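You operate a simulated robot arm through the tools that you are given. There is no shell and no other tool.

The job below is to be done with a simulated two-armed robot. You get a single attempt, and the scene is never put back.

TASK
Test the pull cord on the lift conveyor.
Fine: START, pull the cord's red knob till the belt stops, blue RESET on the cord switch, START again, then STOP.

The check looks at the end state, three seconds after you hand in, the way a careful person would. Anything else that was tipped, shoved, dropped, spilled or broken makes it a failure.

THE ROBOT
Two 6-joint arms with two-finger grippers on one trunk that stands fixed in place. Base frame: the origin is at the foot of the trunk, x ahead of it, y to its left, z up. Lengths are in m, angles in degrees, forces in N, time in s.
The left shoulder is at [0.03, 0.178, 1.038], the right one opposite. With the tool pointing down near the work surface each hand reaches from about 0.42 to 0.84 m from the base axis, measured 20 degrees to its own side. Payload 2.54 kg a hand.
The TCP of each hand is the grasp point between the finger pads, 0.03 m short of the fingertips. In the tool frame z runs along the fingers and y along their closing line. The gripper opens to 0.116 m. The gripper's body begins 0.095 m behind the TCP.
Orientation is that of the tool frame in the base frame, as a unit quaternion [w, x, y, z]. With the fingers straight down and closing along the base's y, the tool's x points along the base's -x, its y along +y and its z along -z.

THE INTERFACE
- The arms move only by the tool servo_tool. It takes "left_deltas", "right_deltas" or both (then of equal length, played together; a hand with none holds still); each is a list of rows, each a list of 7 numbers: the shift along the tool's x, y, z in units of 50 mm (1.0 is 50 mm), then the turn, a rotation vector about the tool's x, y, z in units of 4 degrees (1.0 is 4 degrees), then the opening, from 0 (shut) to 1 (fully open). In form: [[x, y, z, ax, ay, az, jaw], ...]. A call has 1 to 20 rows; each row shifts and turns the commanded pose from where the row before left it, along the tool's axes as they then stand. A call with a number of a shift or a turn outside -1 to 1 is refused whole. Each row takes 0.2 s and may step no farther than 0.05 m and 8.6 degrees from the row before; otherwise, or with a gripper value out of range, the whole call is refused. A pose out of reach is approached as far as the arm can. The call stops where the force on the tool passes 40 N (or 10 N more than at its start, if that is more) or the arm is blocked; 0.2 s more then pass. The fingers move at their own pace (about 0.153 m/s each) and stop on an object; they squeeze with about 24 N. The grip force told is the motor's: it shows also when the fingers shut on nothing. Time passes only in rows, and 0.2 s behind the last, so rows that do not move let the fingers close. The reply holds the time, the measured pose of the TCP, the force on the tool along the base axes, the opening and the grip force, in the units named above and with some noise, with the torque about the TCP (base axes, N m) and any sound that the robot's microphone picked up.
- Cameras (640 x 400 px; columns grow to the right, rows downward): "scene" is now at [0.0415, -0.0127, 1.7455]; the picture's right is [-0.07, -1.00, 0.00], its down [-0.81, 0.06, -0.58] and it looks along [0.58, -0.04, -0.81] (base axes); focal length 336 px, centre (320, 200). "left" rides on the left gripper at [0.069, 0.015, -0.122] in its tool frame; the picture's right is [-0.21, 0.98, 0.00], its down [-0.83, -0.18, -0.53] and it looks along [-0.52, -0.11, 0.85] (tool axes); focal length 251 px, centre (320, 200). "right" rides on the right gripper at [0.069, -0.015, -0.122] in its tool frame; the picture's right is [0.21, 0.98, 0.00], its down [-0.83, 0.18, -0.53] and it looks along [-0.52, 0.11, 0.85] (tool axes); focal length 251 px, centre (320, 200). There is no depth. A picture from a camera that has moved, and an enlarged one, comes with that camera's place and axes in the base frame and with its lens. The place of the scene camera against the robot may be out by one fixed shift of up to 0.012 m in any direction.
- get_image(camera): a new picture of that camera. It takes no simulated time.
- lift_body(by): slides the trunk up (or, below 0, down) by that many m; the arms and the scene camera ride with it, the base frame stays. It gives what a move gives, with no picture.
- pan_tilt(pan, tilt): turns the head with the scene camera to pan (to the left, within 143 degrees either way) and tilt (down, from -29 to 69), counted from straight ahead of the robot. It gives what a move gives.
- enlarge(camera, box): a new picture of the part [left, top, right, bottom] of that camera's present view, enlarged. It takes no simulated time.
- close_job(): hands the job in; it is judged then, once.

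Nothing tells you positions but the pictures and the camera data. Unless the task says otherwise, let go and move clear before handing in.

The tools are called after "Emit:" as a command line: name --argument value ..., lists and objects as JSON in quotes. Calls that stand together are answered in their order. servo_tool: Moves the arms, as the interface text tells. Its arguments: {"type":"object","properties":{"left_deltas":{"type":"array","items":{"type":"array","items":{"type":"number"}}},"right_deltas":{"type":"array","items":{"type":"array","items":{"type":"number"}}}},"required":[]} The other tools are called the same way: lift_body (by) slides the trunk up or down; pan_tilt (pan, tilt) turns the head that bears the scene camera; get_image (camera) takes a picture; enlarge (camera, box) takes an enlarged picture of a part of a camera's view; close_job () hands the job in.

At the start:

```text
clock: 0.0
left_position: [0.4252, 0.236, 1.1933]
left_tool_rot: [0.0, 0.0, 1.0, -0.001]
left_wrist_force: [-0.9, 0.0, 0.2]
left_wrist_torque: [-0.04, -0.01, 0.03]
left_gripper_width: 0.1157
left_grasp_force: 0.0
right_position: [0.4852, -0.1567, 1.1751]
right_tool_rot: [0.0, 0.0, 1.0, 0.0]
right_wrist_force: [-0.4, -0.7, -0.4]
right_wrist_torque: [0.02, 0.01, -0.04]
right_gripper_width: 0.1162
right_grasp_force: 0.0
trunk travel left (down, up): [-0.25, 0.29]
head pan, tilt: [-4.3, 54.3]
```

scene: 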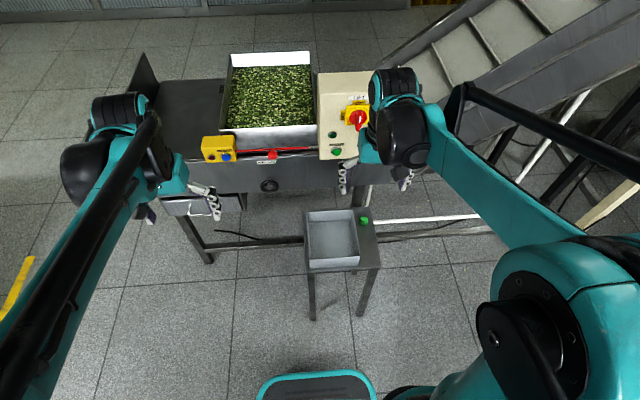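
right: 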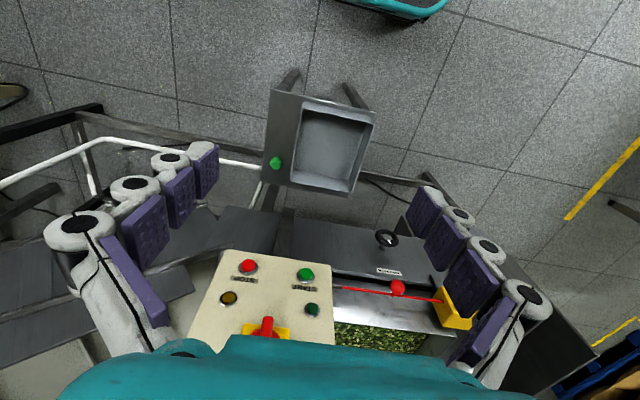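
left: 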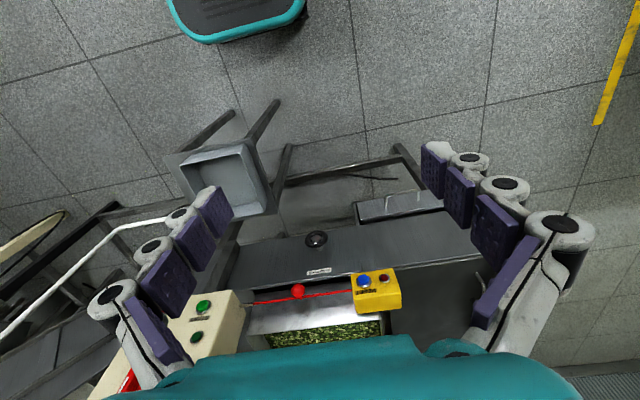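

I see a conveyor with a control box (red, green, amber buttons and a red/yellow rotary switch) on the right, a yellow cord switch box with a blue button on the left, and a red cord with a red knob between them. I'll look more closely before moving.

Emit:
enlarge --camera "scene" --box '[180, 40, 420, 200]'

Emit:
enlarge --camera "right" --box '[180, 220, 500, 380]'

Emit:
enlarge --camera "left" --box '[160, 220, 420, 380]'

```text
2.50 times, centred on (300, 120) of scene
camera zoom: at [0.0415, -0.0127, 1.7455], right [-0.07, -1.0, 0.0], down [-0.81, 0.06, -0.58], along [0.58, -0.04, -0.81], focal length 840 px, centre (370, 400)
```

zoom: 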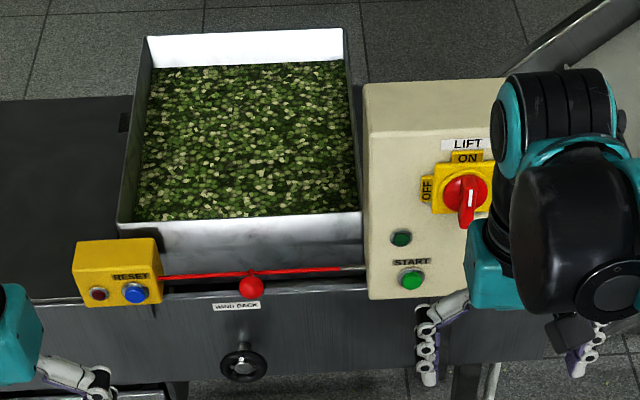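

```text
2.00 times, centred on (340, 300) of right
camera zoom: at [0.4168, -0.1704, 1.298], right [-0.21, 0.98, 0.0], down [0.83, 0.18, 0.53], along [0.52, 0.11, -0.85], focal length 503 px, centre (280, 0)
```

zoom: 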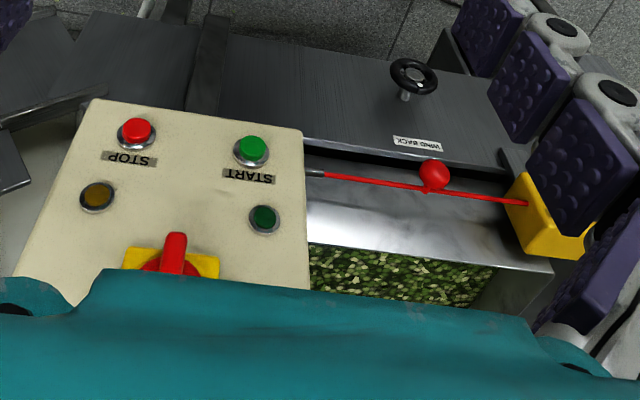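

```text
2.46 times, centred on (290, 300) of left
camera zoom: at [0.3548, 0.2509, 1.3162], right [0.21, 0.98, 0.0], down [0.83, -0.18, 0.53], along [0.52, -0.11, -0.85], focal length 619 px, centre (394, -46)
```

zoom: 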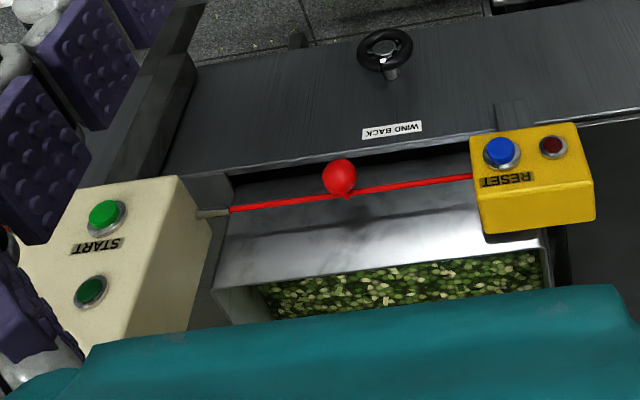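

The START button looks to be at about [0.79, -0.12, 0.96], the knob at [0.83, 0.09, 0.92] and the blue RESET at [0.84, 0.25, 0.91], with both faces roughly facing me. I'll look around with the head to understand the belt and the surroundings.

Emit:
pan_tilt --pan -30 --tilt 30

Emit:
get_image --camera "scene"

Emit:
pan_tilt --pan 10 --tilt 35

Emit:
get_image --camera "scene"

```text
clock: 0.9
left_position: [0.4256, 0.2368, 1.1933]
left_tool_rot: [0.001, 0.0, 1.0, 0.0]
left_wrist_force: [-0.4, -0.3, -0.5]
left_wrist_torque: [-0.01, 0.01, -0.05]
left_gripper_width: 0.1162
left_grasp_force: 0.0
right_position: [0.4855, -0.1555, 1.1748]
right_tool_rot: [-0.001, 0.0, 1.0, 0.0]
right_wrist_force: [0.6, -0.7, 1.4]
right_wrist_torque: [0.0, 0.01, 0.01]
right_gripper_width: 0.116
right_grasp_force: 0.1
trunk travel left (down, up): [-0.25, 0.29]
head pan, tilt: [-30.0, 30.0]
```

```text
taken
camera scene: at [0.0472, -0.0524, 1.7806], right [-0.5, -0.87, 0.0], down [-0.43, 0.25, -0.87], along [0.75, -0.43, -0.5], focal length 336 px, centre (320, 200)
```

scene: 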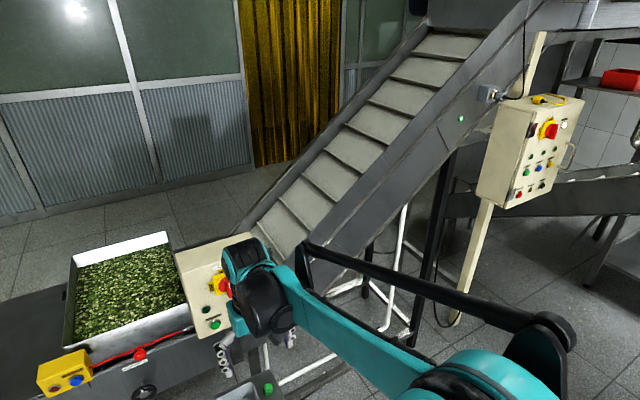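

```text
clock: 2.0
left_position: [0.4251, 0.2367, 1.1952]
left_tool_rot: [0.0, 0.0, 1.0, 0.001]
left_wrist_force: [0.0, 0.1, -0.4]
left_wrist_torque: [0.02, 0.01, 0.0]
left_gripper_width: 0.1159
left_grasp_force: 0.0
right_position: [0.486, -0.1551, 1.1753]
right_tool_rot: [0.0, 0.0, 1.0, 0.0]
right_wrist_force: [-0.6, -1.0, 0.2]
right_wrist_torque: [-0.02, 0.0, 0.0]
right_gripper_width: 0.1158
right_grasp_force: 0.0
trunk travel left (down, up): [-0.25, 0.29]
head pan, tilt: [10.0, 35.0]
```

```text
taken
camera scene: at [0.0556, 0.0079, 1.7729], right [0.17, -0.98, 0.0], down [-0.56, -0.1, -0.82], along [0.81, 0.14, -0.57], focal length 336 px, centre (320, 200)
```

scene: 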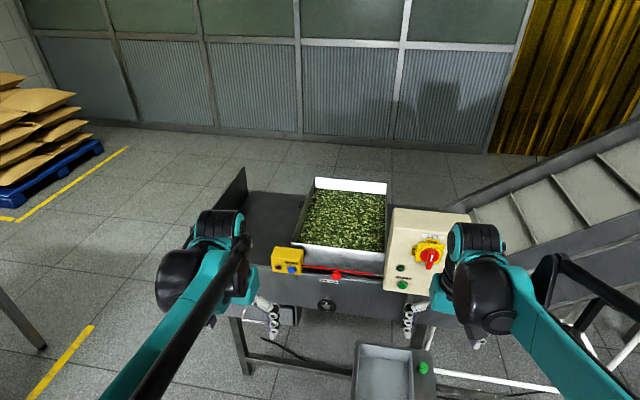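

The lift conveyor is the incline at the right. The box's rotary switch seems to point at ON, and the cord runs left-to-right in front of the tub. I'll tilt both hands to point forward, clear of everything, and get closer views.

Emit:
servo_tool --left_deltas '[[-0.5, -0.3, 0.4, 0, -1, 0, 1], [-0.5, -0.3, 0.4, 0, -1, 0, 1], [-0.5, -0.3, 0.4, 0, -1, 0, 1], [-0.5, -0.3, 0.4, 0, -1, 0, 1], [0, 0, 0, 0, -1, 0, 1], [0, 0, 0, 0, -1, 0, 1], [0, 0, 0, 0, -1, 0, 1], [0, 0, 0, 0, -1, 0, 1], [0, 0, 0, 0, -1, 0, 1], [0, 0, 0, 0, -1, 0, 1]]' --right_deltas '[[-0.3, 0, 0.2, 0, -1, 0, 0], [-0.3, 0, 0.2, 0, -1, 0, 0], [-0.3, 0, 0.2, 0, -1, 0, 0], [-0.3, 0, 0.2, 0, -1, 0, 0], [0, 0, 0, 0, -1, 0, 0], [0, 0, 0, 0, -1, 0, 0], [0, 0, 0, 0, -1, 0, 0], [0, 0, 0, 0, -1, 0, 0], [0, 0, 0, 0, -1, 0, 0], [0, 0, 0, 0, -1, 0, 0]]'

Emit:
get_image --camera "left"

Emit:
get_image --camera "right"

Emit:
get_image --camera "scene"

```text
clock: 4.2
left_position: [0.5318, 0.1771, 1.1255]
left_tool_rot: [0.342, 0.0, 0.94, 0.001]
left_wrist_force: [0.6, -0.6, -0.8]
left_wrist_torque: [-0.01, -0.02, -0.02]
left_gripper_width: 0.116
left_grasp_force: 0.1
right_position: [0.5477, -0.1546, 1.1419]
right_tool_rot: [0.343, 0.0, 0.939, 0.0]
right_wrist_force: [-0.6, 0.1, -0.5]
right_wrist_torque: [0.0, -0.01, -0.02]
right_gripper_width: 0.0001
right_grasp_force: 23.6
trunk travel left (down, up): [-0.25, 0.29]
head pan, tilt: [10.0, 35.0]
```

```text
taken
camera left: at [0.3992, 0.1907, 1.1741], right [0.16, 0.98, 0.14], down [0.29, -0.18, 0.94], along [0.94, -0.11, -0.31], focal length 251 px, centre (320, 200)
```

left: 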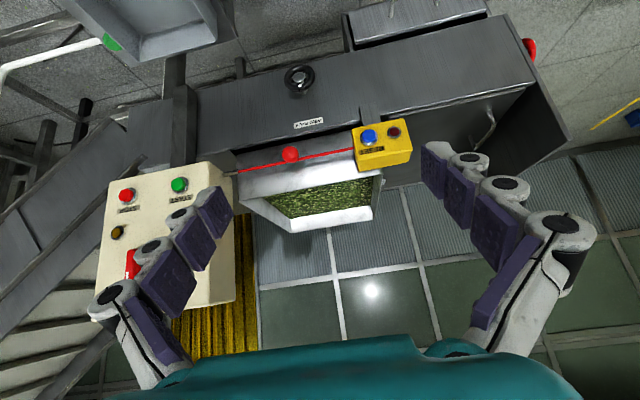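

```text
taken
camera right: at [0.417, -0.1701, 1.1913], right [-0.16, 0.98, -0.14], down [0.29, 0.18, 0.94], along [0.94, 0.11, -0.31], focal length 251 px, centre (320, 200)
```

right: 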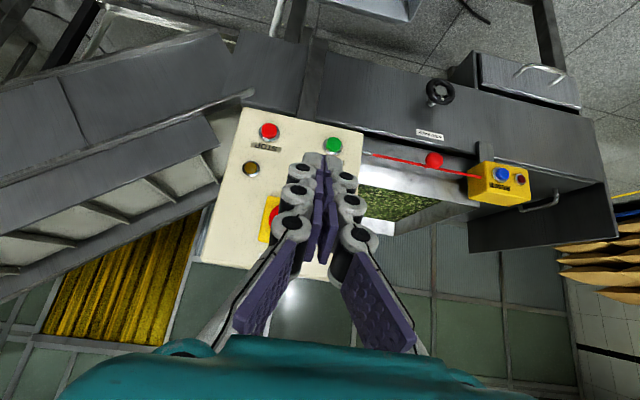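

```text
taken
camera scene: at [0.0548, 0.008, 1.7729], right [0.17, -0.98, 0.0], down [-0.56, -0.1, -0.82], along [0.81, 0.14, -0.57], focal length 336 px, centre (320, 200)
```

scene: 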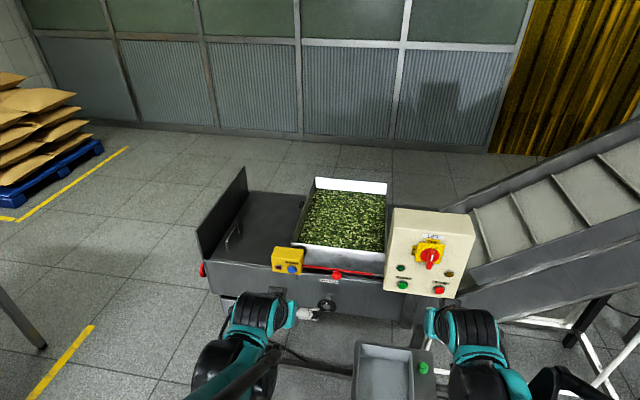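

The views are now clear. I'll enlarge on the switch, the knob and the yellow box.

Emit:
enlarge --camera "scene" --box '[380, 200, 480, 300]'

Emit:
enlarge --camera "scene" --box '[190, 160, 400, 330]'

Emit:
enlarge --camera "left" --box '[220, 50, 440, 200]'

Emit:
enlarge --camera "right" --box '[200, 90, 380, 210]'

Emit:
enlarge --camera "right" --box '[360, 60, 600, 220]'

```text
4.00 times, centred on (430, 250) of scene
camera zoom: at [0.0548, 0.008, 1.7729], right [0.17, -0.98, 0.0], down [-0.56, -0.1, -0.82], along [0.81, 0.14, -0.57], focal length 1345 px, centre (-120, 0)
```

zoom: 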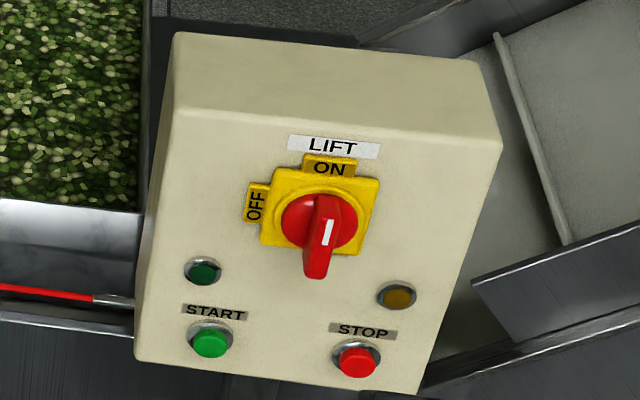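

```text
2.35 times, centred on (295, 245) of scene
camera zoom: at [0.0548, 0.008, 1.7729], right [0.17, -0.98, 0.0], down [-0.56, -0.1, -0.82], along [0.81, 0.14, -0.57], focal length 791 px, centre (379, 94)
```

zoom: 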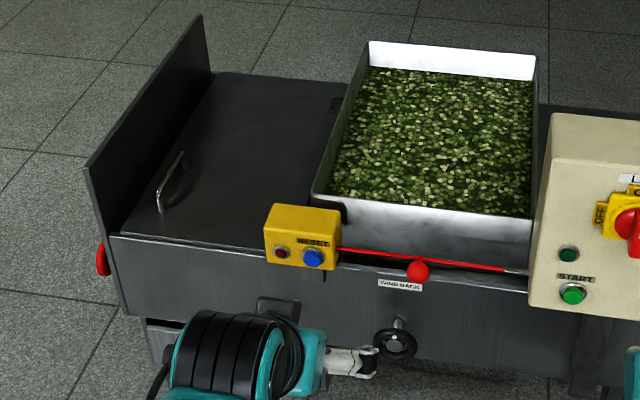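

```text
2.67 times, centred on (330, 125) of left
camera zoom: at [0.3992, 0.1907, 1.1741], right [0.16, 0.98, 0.14], down [0.29, -0.18, 0.94], along [0.94, -0.11, -0.31], focal length 670 px, centre (293, 400)
```

zoom: 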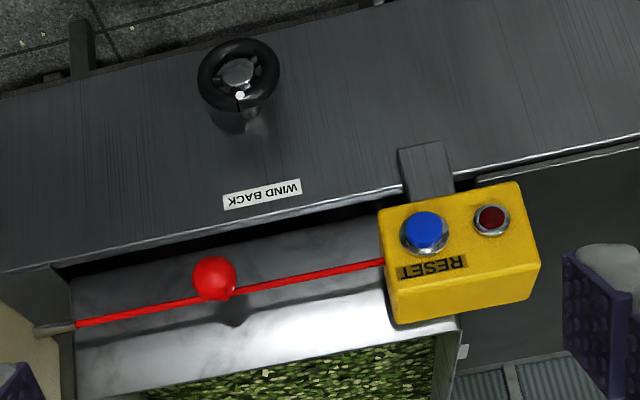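

```text
3.33 times, centred on (290, 150) of right
camera zoom: at [0.417, -0.1701, 1.1913], right [-0.16, 0.98, -0.14], down [0.29, 0.18, 0.94], along [0.94, 0.11, -0.31], focal length 838 px, centre (420, 367)
```

zoom: 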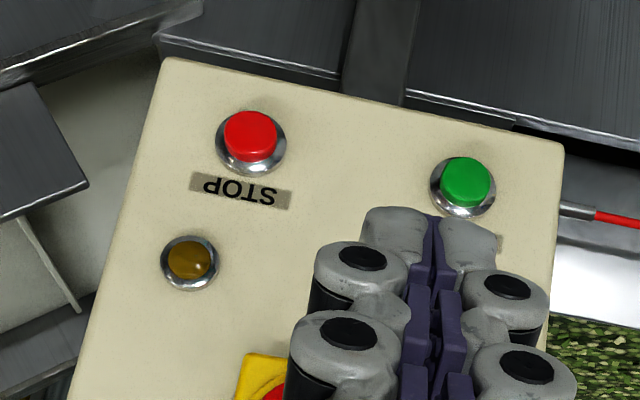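

```text
2.50 times, centred on (480, 140) of right
camera zoom: at [0.417, -0.1701, 1.1913], right [-0.16, 0.98, -0.14], down [0.29, 0.18, 0.94], along [0.94, 0.11, -0.31], focal length 629 px, centre (-80, 350)
```

zoom: 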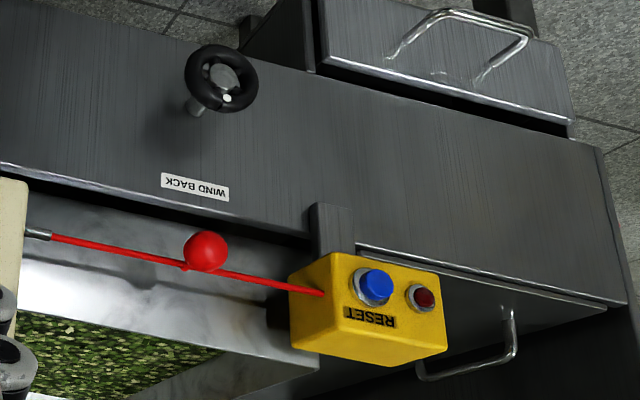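

The switch mark points at ON and all lamps are dark. The knob stands about 35 mm out from the cord, at [0.830, 0.095, 0.929], with START at [0.793, -0.116, 0.962], STOP at [0.793, -0.228, 0.963] and RESET at [0.838, 0.253, 0.918]. I'll bring the left hand over the knob and the right hand in front of START, both standing off.

Emit:
servo_tool --left_deltas '[[-0.254, -0.205, 0.525, 0, 0, 0, 0.7], [-0.254, -0.205, 0.525, 0, 0, 0, 0.7], [-0.254, -0.205, 0.525, 0, 0, 0, 0.7], [-0.254, -0.205, 0.525, 0, 0, 0, 0.7], [-0.254, -0.205, 0.525, 0, 0, 0, 0.7], [-0.254, -0.205, 0.525, 0, 0, 0, 0.7], [-0.254, -0.205, 0.525, 0, 0, 0, 0.7], [-0.254, -0.205, 0.525, 0, 0, 0, 0.7], [0, 0, 0, 0, 0, 0, 0.7], [0, 0, 0, 0, 0, 0, 0.7], [0, 0, 0, 0, 0, 0, 0.7], [0, 0, 0, 0, 0, 0, 0.7], [0, 0, 0, 0, 0, 0, 0.7], [0, 0, 0, 0, 0, 0, 0.7]]' --right_deltas '[[-0.005, 0.129, 0.731, 0, 0, 0, 0], [-0.005, 0.129, 0.731, 0, 0, 0, 0], [-0.005, 0.129, 0.731, 0, 0, 0, 0], [-0.005, 0.129, 0.731, 0, 0, 0, 0], [-0.005, 0.129, 0.731, 0, 0, 0, 0], [-0.005, 0.129, 0.731, 0, 0, 0, 0], [0, 0, 0, 0, -1, 0, 0], [0, 0, 0, 0, -1, 0, 0], [0, 0, 0, 0, -1, 0, 0], [0, 0, 0, 0, -1, 0, 0], [0, 0, 0, 0, -1, 0, 0], [0, 0, 0, 0, -1, 0, 0], [0, 0, 0, 0, -1, 0, 0], [0, 0, 0, 0, -1, 0, 0]]'

Emit:
get_image --camera "left"

Emit:
get_image --camera "right"

Emit:
get_image --camera "scene"

```text
clock: 7.2
left_position: [0.7476, 0.0938, 1.0292]
left_tool_rot: [0.342, 0.0, 0.94, 0.0]
left_wrist_force: [0.8, 0.6, -0.7]
left_wrist_torque: [-0.03, 0.02, -0.01]
left_gripper_width: 0.0811
left_grasp_force: 0.0
right_position: [0.7278, -0.1103, 1.0021]
right_tool_rot: [0.587, 0.001, 0.81, -0.001]
right_wrist_force: [0.4, -0.1, 1.1]
right_wrist_torque: [-0.01, 0.01, 0.03]
right_gripper_width: 0.0
right_grasp_force: 23.9
right hand out of reach, approached as far as the arm can: row 11, 12, 13, 14
trunk travel left (down, up): [-0.25, 0.29]
head pan, tilt: [10.0, 35.0]
```

```text
taken
camera left: at [0.6145, 0.1081, 1.0782], right [0.16, 0.98, 0.14], down [0.29, -0.18, 0.94], along [0.94, -0.11, -0.31], focal length 251 px, centre (320, 200)
```

left: 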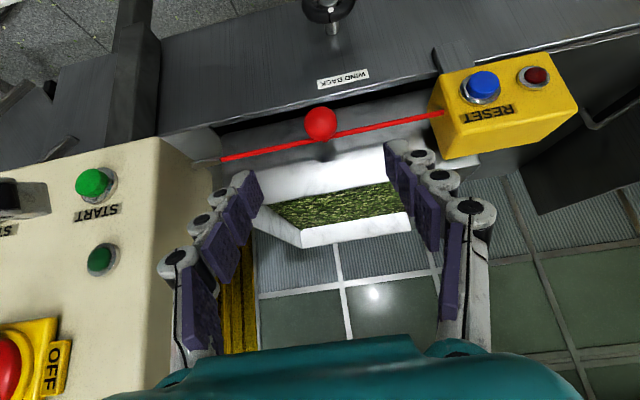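

```text
taken
camera right: at [0.5916, -0.1259, 0.9754], right [-0.07, 0.98, -0.2], down [-0.25, 0.18, 0.95], along [0.97, 0.11, 0.23], focal length 251 px, centre (320, 200)
```

right: 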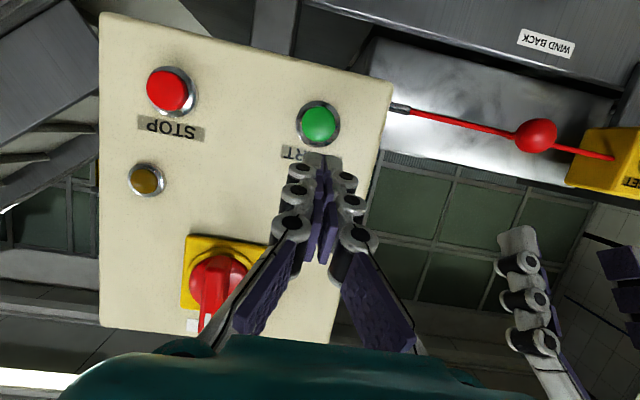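

```text
taken
camera scene: at [0.0562, 0.008, 1.7729], right [0.17, -0.98, 0.0], down [-0.57, -0.1, -0.82], along [0.81, 0.14, -0.57], focal length 336 px, centre (320, 200)
```

scene: 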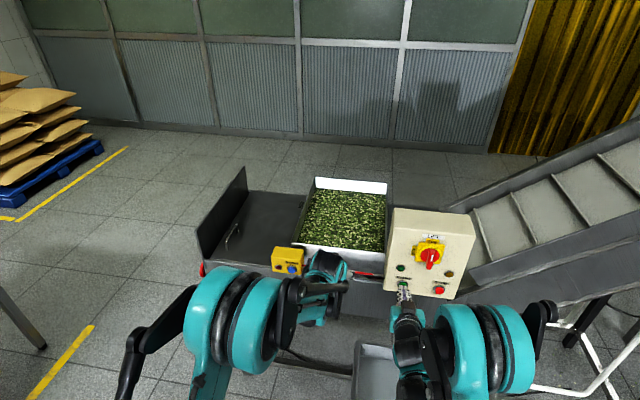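

The right hand is at its folded-in limit but close in front of START, and the left hand is lined up over the knob along its finger axis. I'll slide the left hand down around the knob and give the right a small test step forward.

Emit:
servo_tool --left_deltas '[[0, 0.005, 0.5, 0, 0, 0, 0.7], [0, 0.005, 0.5, 0, 0, 0, 0.7], [0, 0.005, 0.5, 0, 0, 0, 0.7], [0, 0.005, 0.5, 0, 0, 0, 0.7]]' --right_deltas '[[0, 0, 0.1, 0, 0, 0, 0], [0, 0, 0.1, 0, 0, 0, 0], [0, 0, 0.1, 0, 0, 0, 0], [0, 0, 0.1, 0, 0, 0, 0]]'

Emit:
get_image --camera "left"

Emit:
get_image --camera "right"

```text
clock: 8.2
left_position: [0.8098, 0.0966, 0.9513]
left_tool_rot: [0.343, 0.001, 0.939, 0.0]
left_wrist_force: [-0.8, -1.0, 0.0]
left_wrist_torque: [0.04, 0.01, 0.02]
left_gripper_width: 0.081
left_grasp_force: 0.1
right_position: [0.7502, -0.1114, 0.9951]
right_tool_rot: [0.588, -0.001, 0.809, 0.0]
right_wrist_force: [-0.3, 0.1, 0.0]
right_wrist_torque: [-0.01, 0.03, -0.05]
right_gripper_width: 0.0002
right_grasp_force: 23.6
trunk travel left (down, up): [-0.25, 0.29]
head pan, tilt: [10.0, 35.0]
```

```text
taken
camera left: at [0.6772, 0.111, 1.0006], right [0.16, 0.98, 0.14], down [0.29, -0.18, 0.94], along [0.94, -0.11, -0.31], focal length 251 px, centre (320, 200)
```

left: 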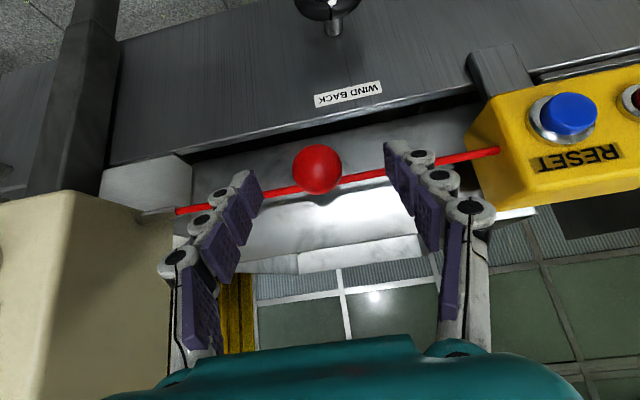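

```text
taken
camera right: at [0.6118, -0.1262, 0.9681], right [-0.07, 0.98, -0.2], down [-0.25, 0.18, 0.95], along [0.97, 0.11, 0.23], focal length 251 px, centre (320, 200)
```

right: 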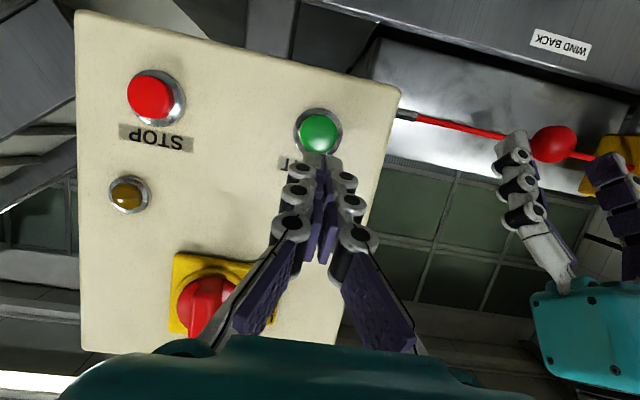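

The right hand now moves relative to its real pose, and the left fingers straddle the knob neatly. I'll seat the left hand around the knob and lower the right to START's height, still short of it.

Emit:
servo_tool --left_deltas '[[-0.035, -0.02, 0.334, 0, 0, 0, 0.7], [-0.035, -0.02, 0.334, 0, 0, 0, 0.7], [0, 0, 0, 0, 0, 0, 0.7]]' --right_deltas '[[0.29, -0.04, 0.042, 0, 0, 0, 0], [0.29, -0.04, 0.042, 0, 0, 0, 0], [0, 0, 0, 0, 0, 0, 0]]'

Emit:
get_image --camera "left"

Emit:
get_image --camera "right"

```text
clock: 9.0
left_position: [0.8347, 0.0943, 0.9306]
left_tool_rot: [0.342, -0.001, 0.94, 0.0]
left_wrist_force: [-0.1, -0.2, 0.9]
left_wrist_torque: [0.0, 0.01, 0.04]
left_gripper_width: 0.0812
left_grasp_force: 0.1
right_position: [0.7486, -0.1142, 0.9695]
right_tool_rot: [0.588, 0.0, 0.809, 0.0]
right_wrist_force: [-0.6, 0.2, 1.1]
right_wrist_torque: [0.0, 0.0, 0.01]
right_gripper_width: 0.0
right_grasp_force: 24.2
right hand out of reach, approached as far as the arm can: row 2
trunk travel left (down, up): [-0.25, 0.29]
head pan, tilt: [10.0, 35.0]
```

```text
taken
camera left: at [0.7017, 0.1074, 0.9794], right [0.16, 0.98, 0.14], down [0.29, -0.18, 0.94], along [0.94, -0.11, -0.31], focal length 251 px, centre (320, 200)
```

left: 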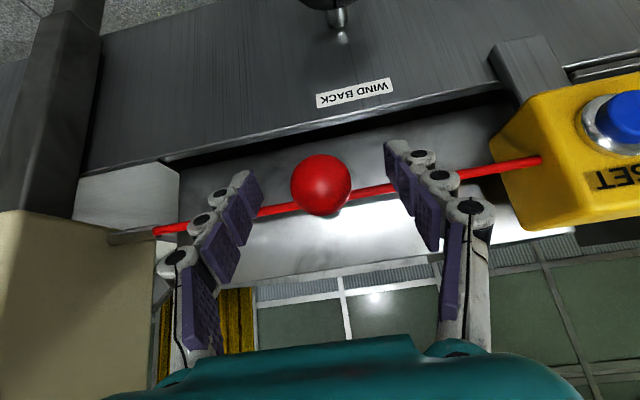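

```text
taken
camera right: at [0.6115, -0.13, 0.9412], right [-0.07, 0.98, -0.2], down [-0.25, 0.18, 0.95], along [0.97, 0.11, 0.23], focal length 251 px, centre (320, 200)
```

right: 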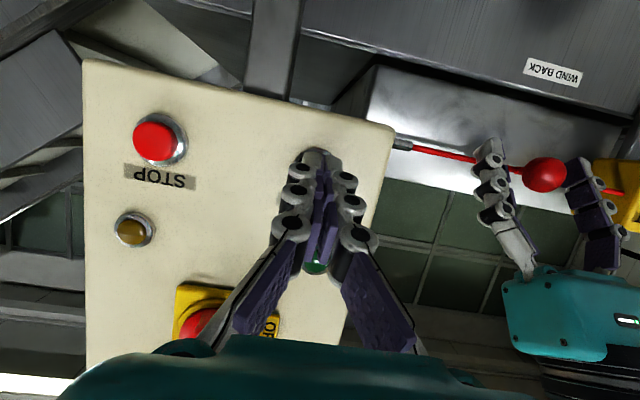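

Left fingers are centred on the knob and the right fingertips sit about 15 mm in front of START. I'll close the left hand on the knob without pulling, then check the red lamp.

Emit:
servo_tool --left_deltas '[[0, 0, 0, 0, 0, 0, 0.45], [0, 0, 0, 0, 0, 0, 0.3], [0, 0, 0, 0, 0, 0, 0.2], [0, 0, 0, 0, 0, 0, 0], [0, 0, 0, 0, 0, 0, 0]]'

Emit:
get_image --camera "left"

Emit:
get_image --camera "scene"

```text
clock: 10.2
left_position: [0.8349, 0.0946, 0.9305]
left_tool_rot: [0.342, 0.0, 0.94, 0.001]
left_wrist_force: [0.6, 7.3, 1.3]
left_wrist_torque: [0.06, 0.18, -0.01]
left_gripper_width: 0.0276
left_grasp_force: 45.3
right_position: [0.7485, -0.1134, 0.9673]
right_tool_rot: [0.587, 0.0, 0.81, 0.0]
right_wrist_force: [-0.2, 0.2, 0.0]
right_wrist_torque: [0.02, 0.01, 0.02]
right_gripper_width: 0.0002
right_grasp_force: 23.9
trunk travel left (down, up): [-0.25, 0.29]
head pan, tilt: [10.0, 35.0]
```

```text
taken
camera left: at [0.7019, 0.1089, 0.9793], right [0.16, 0.98, 0.14], down [0.29, -0.18, 0.94], along [0.94, -0.11, -0.31], focal length 251 px, centre (320, 200)
```

left: 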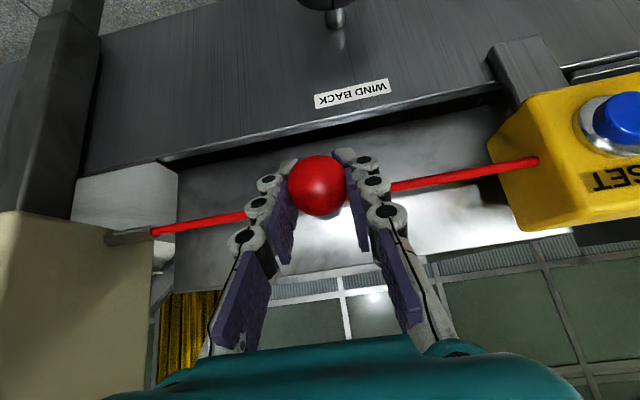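

```text
taken
camera scene: at [0.0557, 0.0093, 1.7729], right [0.17, -0.98, 0.0], down [-0.56, -0.1, -0.82], along [0.81, 0.14, -0.57], focal length 336 px, centre (320, 200)
```

scene: 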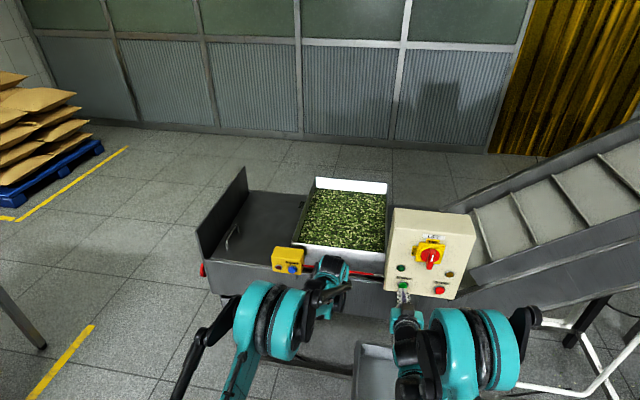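

The knob is held. I'll check that the lamp on the yellow box is still dark.

Emit:
enlarge --camera "scene" --box '[260, 235, 480, 310]'

Emit:
enlarge --camera "left" --box '[220, 120, 420, 250]'

```text
2.91 times, centred on (370, 272) of scene
camera zoom: at [0.0557, 0.0093, 1.7729], right [0.17, -0.98, 0.0], down [-0.56, -0.1, -0.82], along [0.81, 0.14, -0.57], focal length 978 px, centre (174, -11)
```

zoom: 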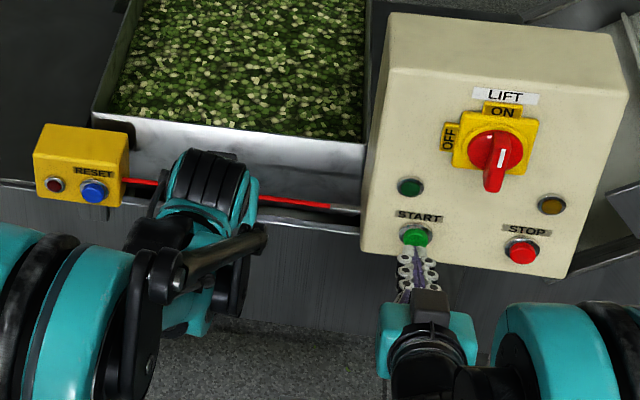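

```text
3.08 times, centred on (320, 185) of left
camera zoom: at [0.7019, 0.1089, 0.9793], right [0.16, 0.98, 0.14], down [0.29, -0.18, 0.94], along [0.94, -0.11, -0.31], focal length 774 px, centre (320, 246)
```

zoom: 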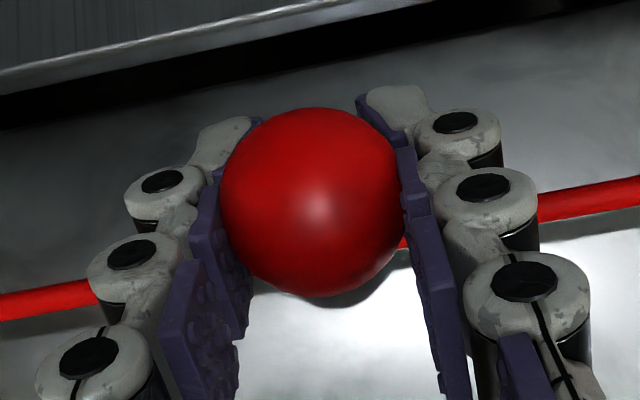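

The lamp is dark and the cord is untripped. I'll press START with the right fingertips, advancing in small steps straight into the button and backing off.

Emit:
servo_tool --right_deltas '[[-0.025, -0.04, 0.076, 0, 0, 0, 0], [-0.025, 0, 0.076, 0, 0, 0, 0], [-0.025, 0, 0.076, 0, 0, 0, 0]]'

```text
clock: 11.0
left_position: [0.8347, 0.0952, 0.9304]
left_tool_rot: [0.343, 0.0, 0.939, 0.001]
left_wrist_force: [0.8, 10.9, -0.7]
left_wrist_torque: [0.03, 0.22, -0.01]
left_gripper_width: 0.0277
left_grasp_force: 44.7
right_position: [0.7607, -0.1164, 0.9687]
right_tool_rot: [0.588, 0.001, 0.809, -0.002]
right_wrist_force: [-2.7, 0.1, 0.8]
right_wrist_torque: [0.02, -0.05, 0.0]
right_gripper_width: 0.0061
right_grasp_force: 28.5
trunk travel left (down, up): [-0.25, 0.29]
head pan, tilt: [10.0, 35.0]
heard: click
```

A click was heard at light contact. I'll check whether the lift is running.

Emit:
get_image --camera "scene"

Emit:
enlarge --camera "scene" --box '[260, 235, 480, 310]'

Emit:
get_image --camera "right"

```text
taken
camera scene: at [0.0555, 0.0098, 1.7729], right [0.17, -0.98, 0.0], down [-0.56, -0.1, -0.82], along [0.81, 0.14, -0.57], focal length 336 px, centre (320, 200)
```

scene: 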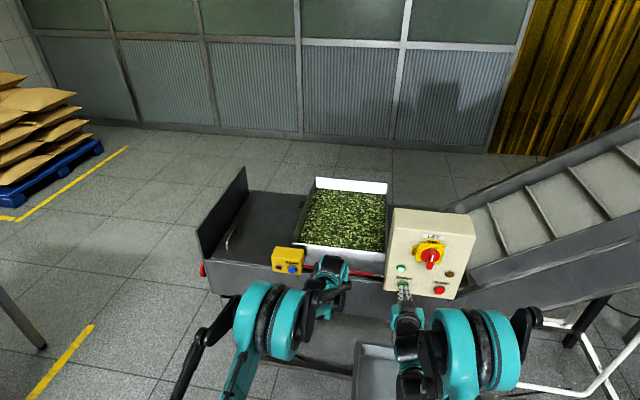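

```text
2.91 times, centred on (370, 272) of scene
camera zoom: at [0.0555, 0.0098, 1.7729], right [0.17, -0.98, 0.0], down [-0.56, -0.1, -0.82], along [0.81, 0.14, -0.57], focal length 978 px, centre (174, -11)
```

zoom: 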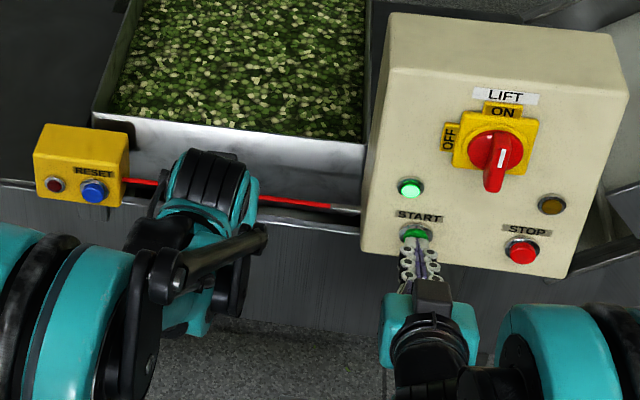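

```text
taken
camera right: at [0.6233, -0.1313, 0.941], right [-0.07, 0.98, -0.21], down [-0.25, 0.18, 0.95], along [0.97, 0.11, 0.23], focal length 251 px, centre (320, 200)
```

right: 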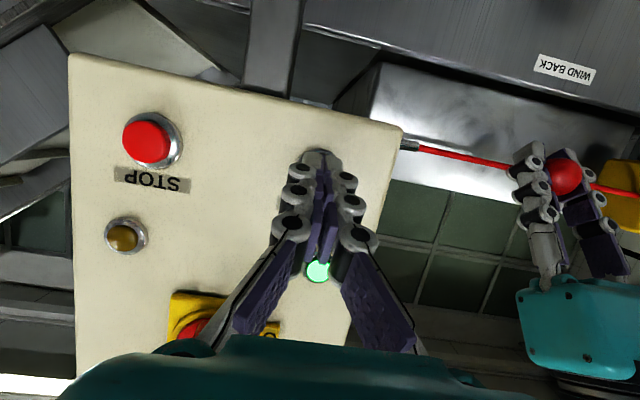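

The green lamp is lit, so the lift is running. I'll back the right hand off START and pull the knob straight toward me in small steps.

Emit:
servo_tool --left_deltas '[[0, 0, 0, 0, 0, 0, 0], [0, 0, 0, 0, 0, 0, 0], [0.077, 0, -0.064, 0, 0, 0, 0], [0.077, 0, -0.064, 0, 0, 0, 0], [0.077, 0, -0.064, 0, 0, 0, 0], [0.077, 0, -0.064, 0, 0, 0, 0]]' --right_deltas '[[0.025, 0, -0.076, 0, 0, 0, 0], [0.025, 0, -0.076, 0, 0, 0, 0], [0.025, 0, -0.076, 0, 0, 0, 0], [0, 0, 0, 0, 0, 0, 0], [0, 0, 0, 0, 0, 0, 0], [0, 0, 0, 0, 0, 0, 0]]'

Emit:
enlarge --camera "scene" --box '[260, 235, 480, 310]'

Emit:
get_image --camera "left"

```text
clock: 12.4
left_position: [0.8152, 0.0959, 0.9307]
left_tool_rot: [0.342, 0.001, 0.94, -0.001]
left_wrist_force: [3.8, 10.9, 6.2]
left_wrist_torque: [0.06, 0.15, -0.07]
left_gripper_width: 0.0275
left_grasp_force: 45.0
right_position: [0.7486, -0.116, 0.9704]
right_tool_rot: [0.586, 0.0, 0.81, -0.001]
right_wrist_force: [-0.7, 0.6, -0.2]
right_wrist_torque: [0.0, -0.01, 0.02]
right_gripper_width: 0.0
right_grasp_force: 28.1
trunk travel left (down, up): [-0.25, 0.29]
head pan, tilt: [10.0, 35.0]
```

```text
2.91 times, centred on (370, 272) of scene
camera zoom: at [0.0556, 0.0096, 1.7729], right [0.17, -0.98, 0.0], down [-0.56, -0.1, -0.82], along [0.81, 0.14, -0.57], focal length 978 px, centre (174, -11)
```

zoom: 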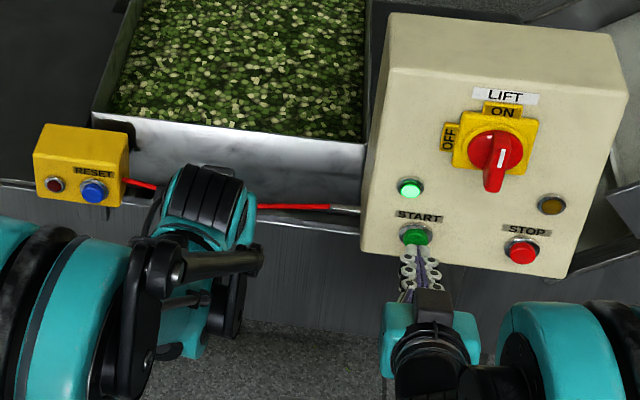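

```text
taken
camera left: at [0.6813, 0.109, 0.9791], right [0.16, 0.98, 0.14], down [0.29, -0.18, 0.94], along [0.94, -0.12, -0.31], focal length 251 px, centre (320, 200)
```

left: 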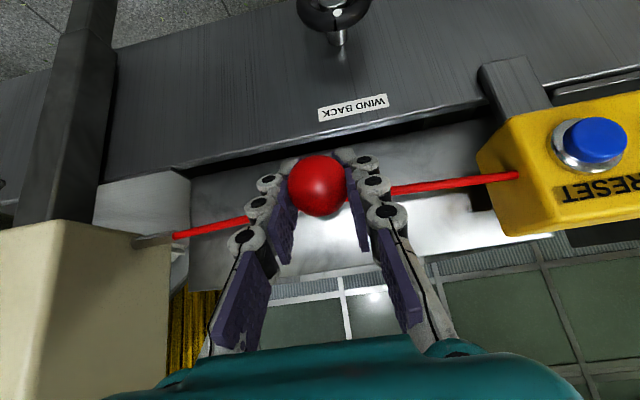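

The knob follows with little force, and the lift is still running. I'll continue pulling.

Emit:
servo_tool --left_deltas '[[0.077, 0, -0.064, 0, 0, 0, 0], [0.077, 0, -0.064, 0, 0, 0, 0], [0.077, 0, -0.064, 0, 0, 0, 0]]'

Emit:
enlarge --camera "scene" --box '[260, 235, 480, 310]'

Emit:
get_image --camera "left"

```text
clock: 13.2
left_position: [0.7977, 0.0939, 0.9308]
left_tool_rot: [0.342, 0.0, 0.94, 0.0]
left_wrist_force: [4.9, 14.6, 9.8]
left_wrist_torque: [0.1, 0.36, -0.1]
left_gripper_width: 0.0276
left_grasp_force: 45.1
right_position: [0.7471, -0.1163, 0.9698]
right_tool_rot: [0.588, 0.0, 0.809, -0.001]
right_wrist_force: [0.7, 0.1, 0.2]
right_wrist_torque: [-0.01, -0.03, -0.05]
right_gripper_width: 0.0
right_grasp_force: 28.8
trunk travel left (down, up): [-0.25, 0.29]
head pan, tilt: [10.0, 35.0]
```

```text
2.91 times, centred on (370, 272) of scene
camera zoom: at [0.0552, 0.0102, 1.773], right [0.17, -0.98, 0.0], down [-0.56, -0.1, -0.82], along [0.81, 0.14, -0.57], focal length 978 px, centre (174, -11)
```

zoom: 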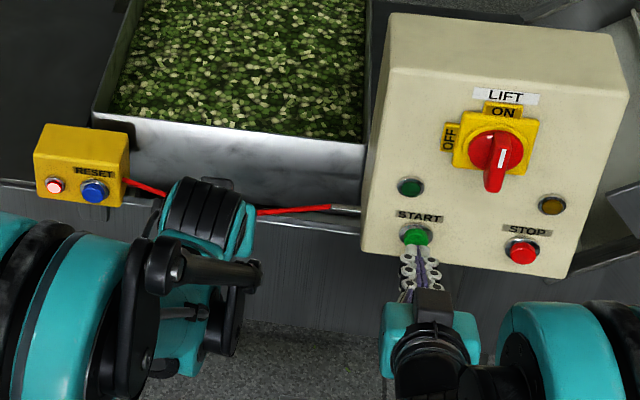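

```text
taken
camera left: at [0.6654, 0.1089, 0.9791], right [0.16, 0.98, 0.14], down [0.29, -0.18, 0.94], along [0.94, -0.11, -0.31], focal length 251 px, centre (320, 200)
```

left: 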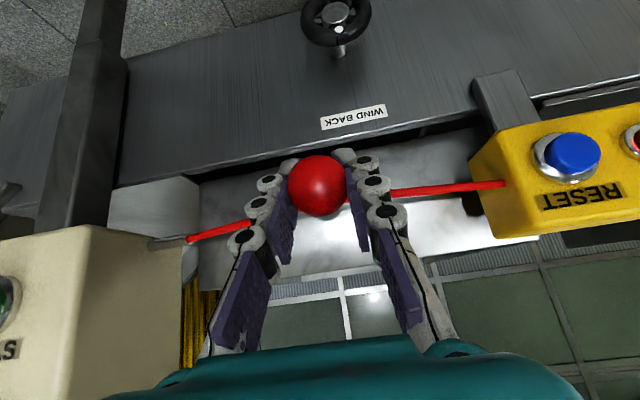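

The red lamp on the cord switch is lit and the green lamp is out, so the belt has stopped. I'll ease the knob back to rest, open the fingers and draw away along the finger axis.

Emit:
servo_tool --left_deltas '[[-0.077, 0, 0.064, 0, 0, 0, 0], [-0.077, 0, 0.064, 0, 0, 0, 0], [-0.077, 0, 0.064, 0, 0, 0, 0], [-0.077, 0, 0.064, 0, 0, 0, 0], [-0.077, 0, 0.064, 0, 0, 0, 0], [-0.077, 0, 0.064, 0, 0, 0, 0], [-0.077, 0, 0.064, 0, 0, 0, 0], [0, 0, 0, 0, 0, 0, 0.35], [0, 0, 0, 0, 0, 0, 0.5], [0, 0, 0, 0, 0, 0, 0.7], [0, 0, 0, 0, 0, 0, 0.7]]'

Emit:
get_image --camera "left"

```text
clock: 15.6
left_position: [0.835, 0.0937, 0.9307]
left_tool_rot: [0.342, 0.0, 0.94, 0.0]
left_wrist_force: [-0.1, -1.4, -0.5]
left_wrist_torque: [-0.02, -0.04, 0.06]
left_gripper_width: 0.0813
left_grasp_force: 0.0
right_position: [0.7478, -0.118, 0.9696]
right_tool_rot: [0.587, 0.002, 0.81, -0.002]
right_wrist_force: [-0.8, -0.3, -0.6]
right_wrist_torque: [0.03, -0.01, -0.02]
right_gripper_width: 0.0
right_grasp_force: 28.8
trunk travel left (down, up): [-0.25, 0.29]
head pan, tilt: [10.0, 35.0]
```

```text
taken
camera left: at [0.7015, 0.108, 0.979], right [0.16, 0.98, 0.14], down [0.29, -0.18, 0.94], along [0.94, -0.11, -0.31], focal length 251 px, centre (320, 200)
```

left: 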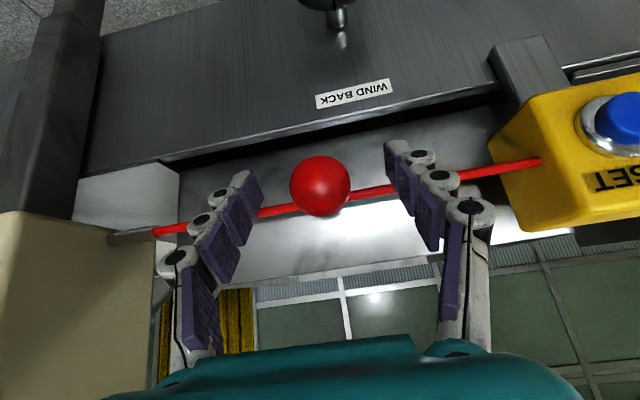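

The knob is back at rest and free. I'll withdraw the left hand, close it, shift it over to the RESET button's line and tip it further forward.

Emit:
servo_tool --left_deltas '[[0, 0, -0.4, 0, 0, 0, 0.7], [0, 0, -0.6, 0, 0, 0, 0.7], [0, 0, -0.6, 0, 0, 0, 0.7], [0, 0, -0.6, 0, 0, 0, 0.7], [0, 0, -0.6, 0, 0, 0, 0.7], [0, 0.6, 0, 0, 0, 0, 0], [0, 0.65, 0, 0, 0, 0, 0], [0, 0.65, 0, 0, 0, 0, 0], [0, 0.65, 0, 0, 0, 0, 0], [0, 0.63, 0, 0, 0, 0, 0], [0, 0, 0, 0, -1, 0, 0], [0, 0, 0, 0, -1, 0, 0], [0, 0, 0, 0, -1, 0, 0], [0, 0, 0, 0, -1, 0, 0], [0, 0, 0, 0, -1, 0, 0], [0, 0, 0, 0, -1, 0, 0], [0, 0, 0, 0, -1, 0, 0]]'

Emit:
get_image --camera "left"

Emit:
get_image --camera "scene"

```text
clock: 19.2
left_position: [0.7435, 0.2534, 1.0387]
left_tool_rot: [0.56, 0.0, 0.828, 0.0]
left_wrist_force: [0.0, 0.3, -0.2]
left_wrist_torque: [0.02, -0.03, 0.01]
left_gripper_width: 0.0
left_grasp_force: 23.9
right_position: [0.7492, -0.1164, 0.9682]
right_tool_rot: [0.587, -0.001, 0.81, 0.0]
right_wrist_force: [-0.2, -0.3, -0.2]
right_wrist_torque: [0.02, -0.02, -0.04]
right_gripper_width: 0.0001
right_grasp_force: 28.6
trunk travel left (down, up): [-0.25, 0.29]
head pan, tilt: [10.0, 35.0]
```

```text
taken
camera left: at [0.6036, 0.2679, 1.0192], right [0.08, 0.98, 0.2], down [-0.19, -0.18, 0.97], along [0.98, -0.11, 0.17], focal length 251 px, centre (320, 200)
```

left: 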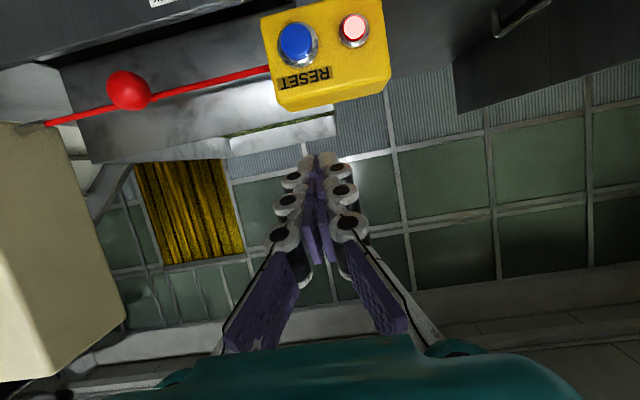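

```text
taken
camera scene: at [0.0561, 0.0082, 1.7729], right [0.17, -0.98, 0.0], down [-0.57, -0.1, -0.82], along [0.81, 0.14, -0.57], focal length 336 px, centre (320, 200)
```

scene: 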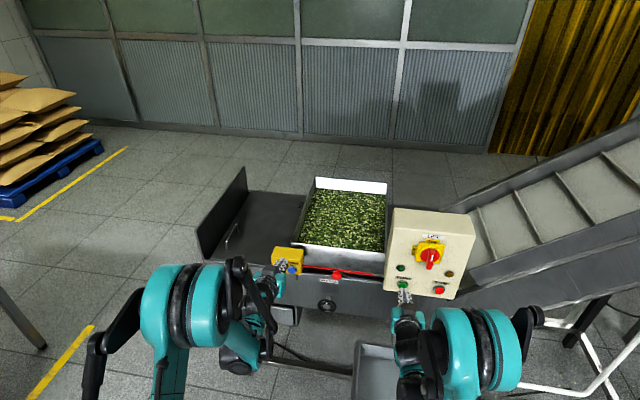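

The red trip lamp is on and the left hand is in line with RESET. I'll lower it to the button's height, still short of contact.

Emit:
servo_tool --left_deltas '[[0.389, -0.01, 0.25, 0, 0, 0, 0], [0.389, -0.01, 0.25, 0, 0, 0, 0], [0.389, -0.01, 0.25, 0, 0, 0, 0], [0.389, -0.01, 0.25, 0, 0, 0, 0], [0.389, -0.01, 0.25, 0, 0, 0, 0]]'

Emit:
get_image --camera "left"

Emit:
enlarge --camera "scene" --box '[230, 220, 350, 320]'

Emit:
enlarge --camera "right" --box '[440, 100, 640, 300]'

```text
clock: 20.4
left_position: [0.7651, 0.2516, 0.9211]
left_tool_rot: [0.559, -0.001, 0.829, 0.0]
left_wrist_force: [0.5, 0.3, 0.2]
left_wrist_torque: [0.03, -0.01, -0.04]
left_gripper_width: 0.0
left_grasp_force: 24.6
right_position: [0.7501, -0.1174, 0.969]
right_tool_rot: [0.587, 0.0, 0.809, 0.0]
right_wrist_force: [0.6, -0.4, 0.0]
right_wrist_torque: [0.0, 0.03, -0.02]
right_gripper_width: 0.0
right_grasp_force: 28.6
trunk travel left (down, up): [-0.25, 0.29]
head pan, tilt: [10.0, 35.0]
```

```text
taken
camera left: at [0.6254, 0.2664, 0.9039], right [0.08, 0.98, 0.2], down [-0.19, -0.18, 0.97], along [0.98, -0.11, 0.17], focal length 251 px, centre (320, 200)
```

left: 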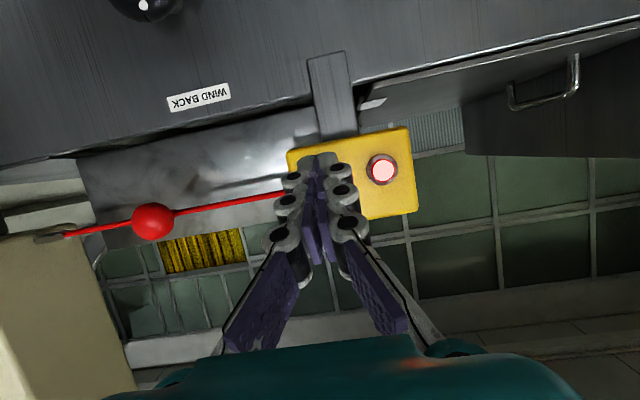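

```text
4.00 times, centred on (290, 270) of scene
camera zoom: at [0.0566, 0.0083, 1.7728], right [0.17, -0.98, 0.0], down [-0.57, -0.1, -0.82], along [0.81, 0.14, -0.57], focal length 1345 px, centre (440, -80)
```

zoom: 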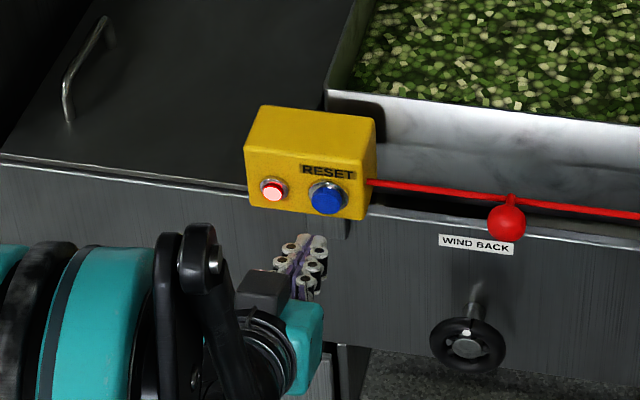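

```text
2.00 times, centred on (540, 200) of right
camera zoom: at [0.612, -0.1324, 0.9426], right [-0.07, 0.98, -0.2], down [-0.25, 0.18, 0.95], along [0.97, 0.11, 0.23], focal length 503 px, centre (-120, 200)
```

zoom: 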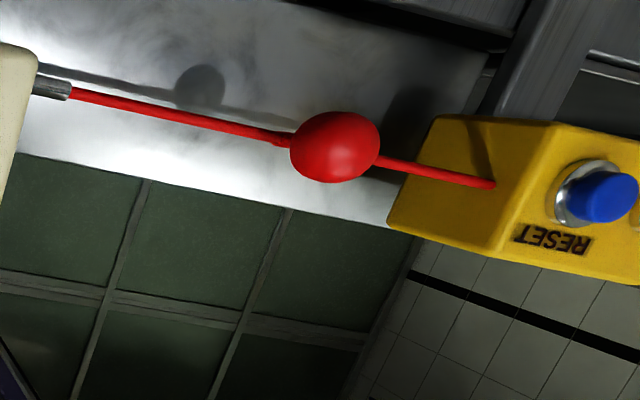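

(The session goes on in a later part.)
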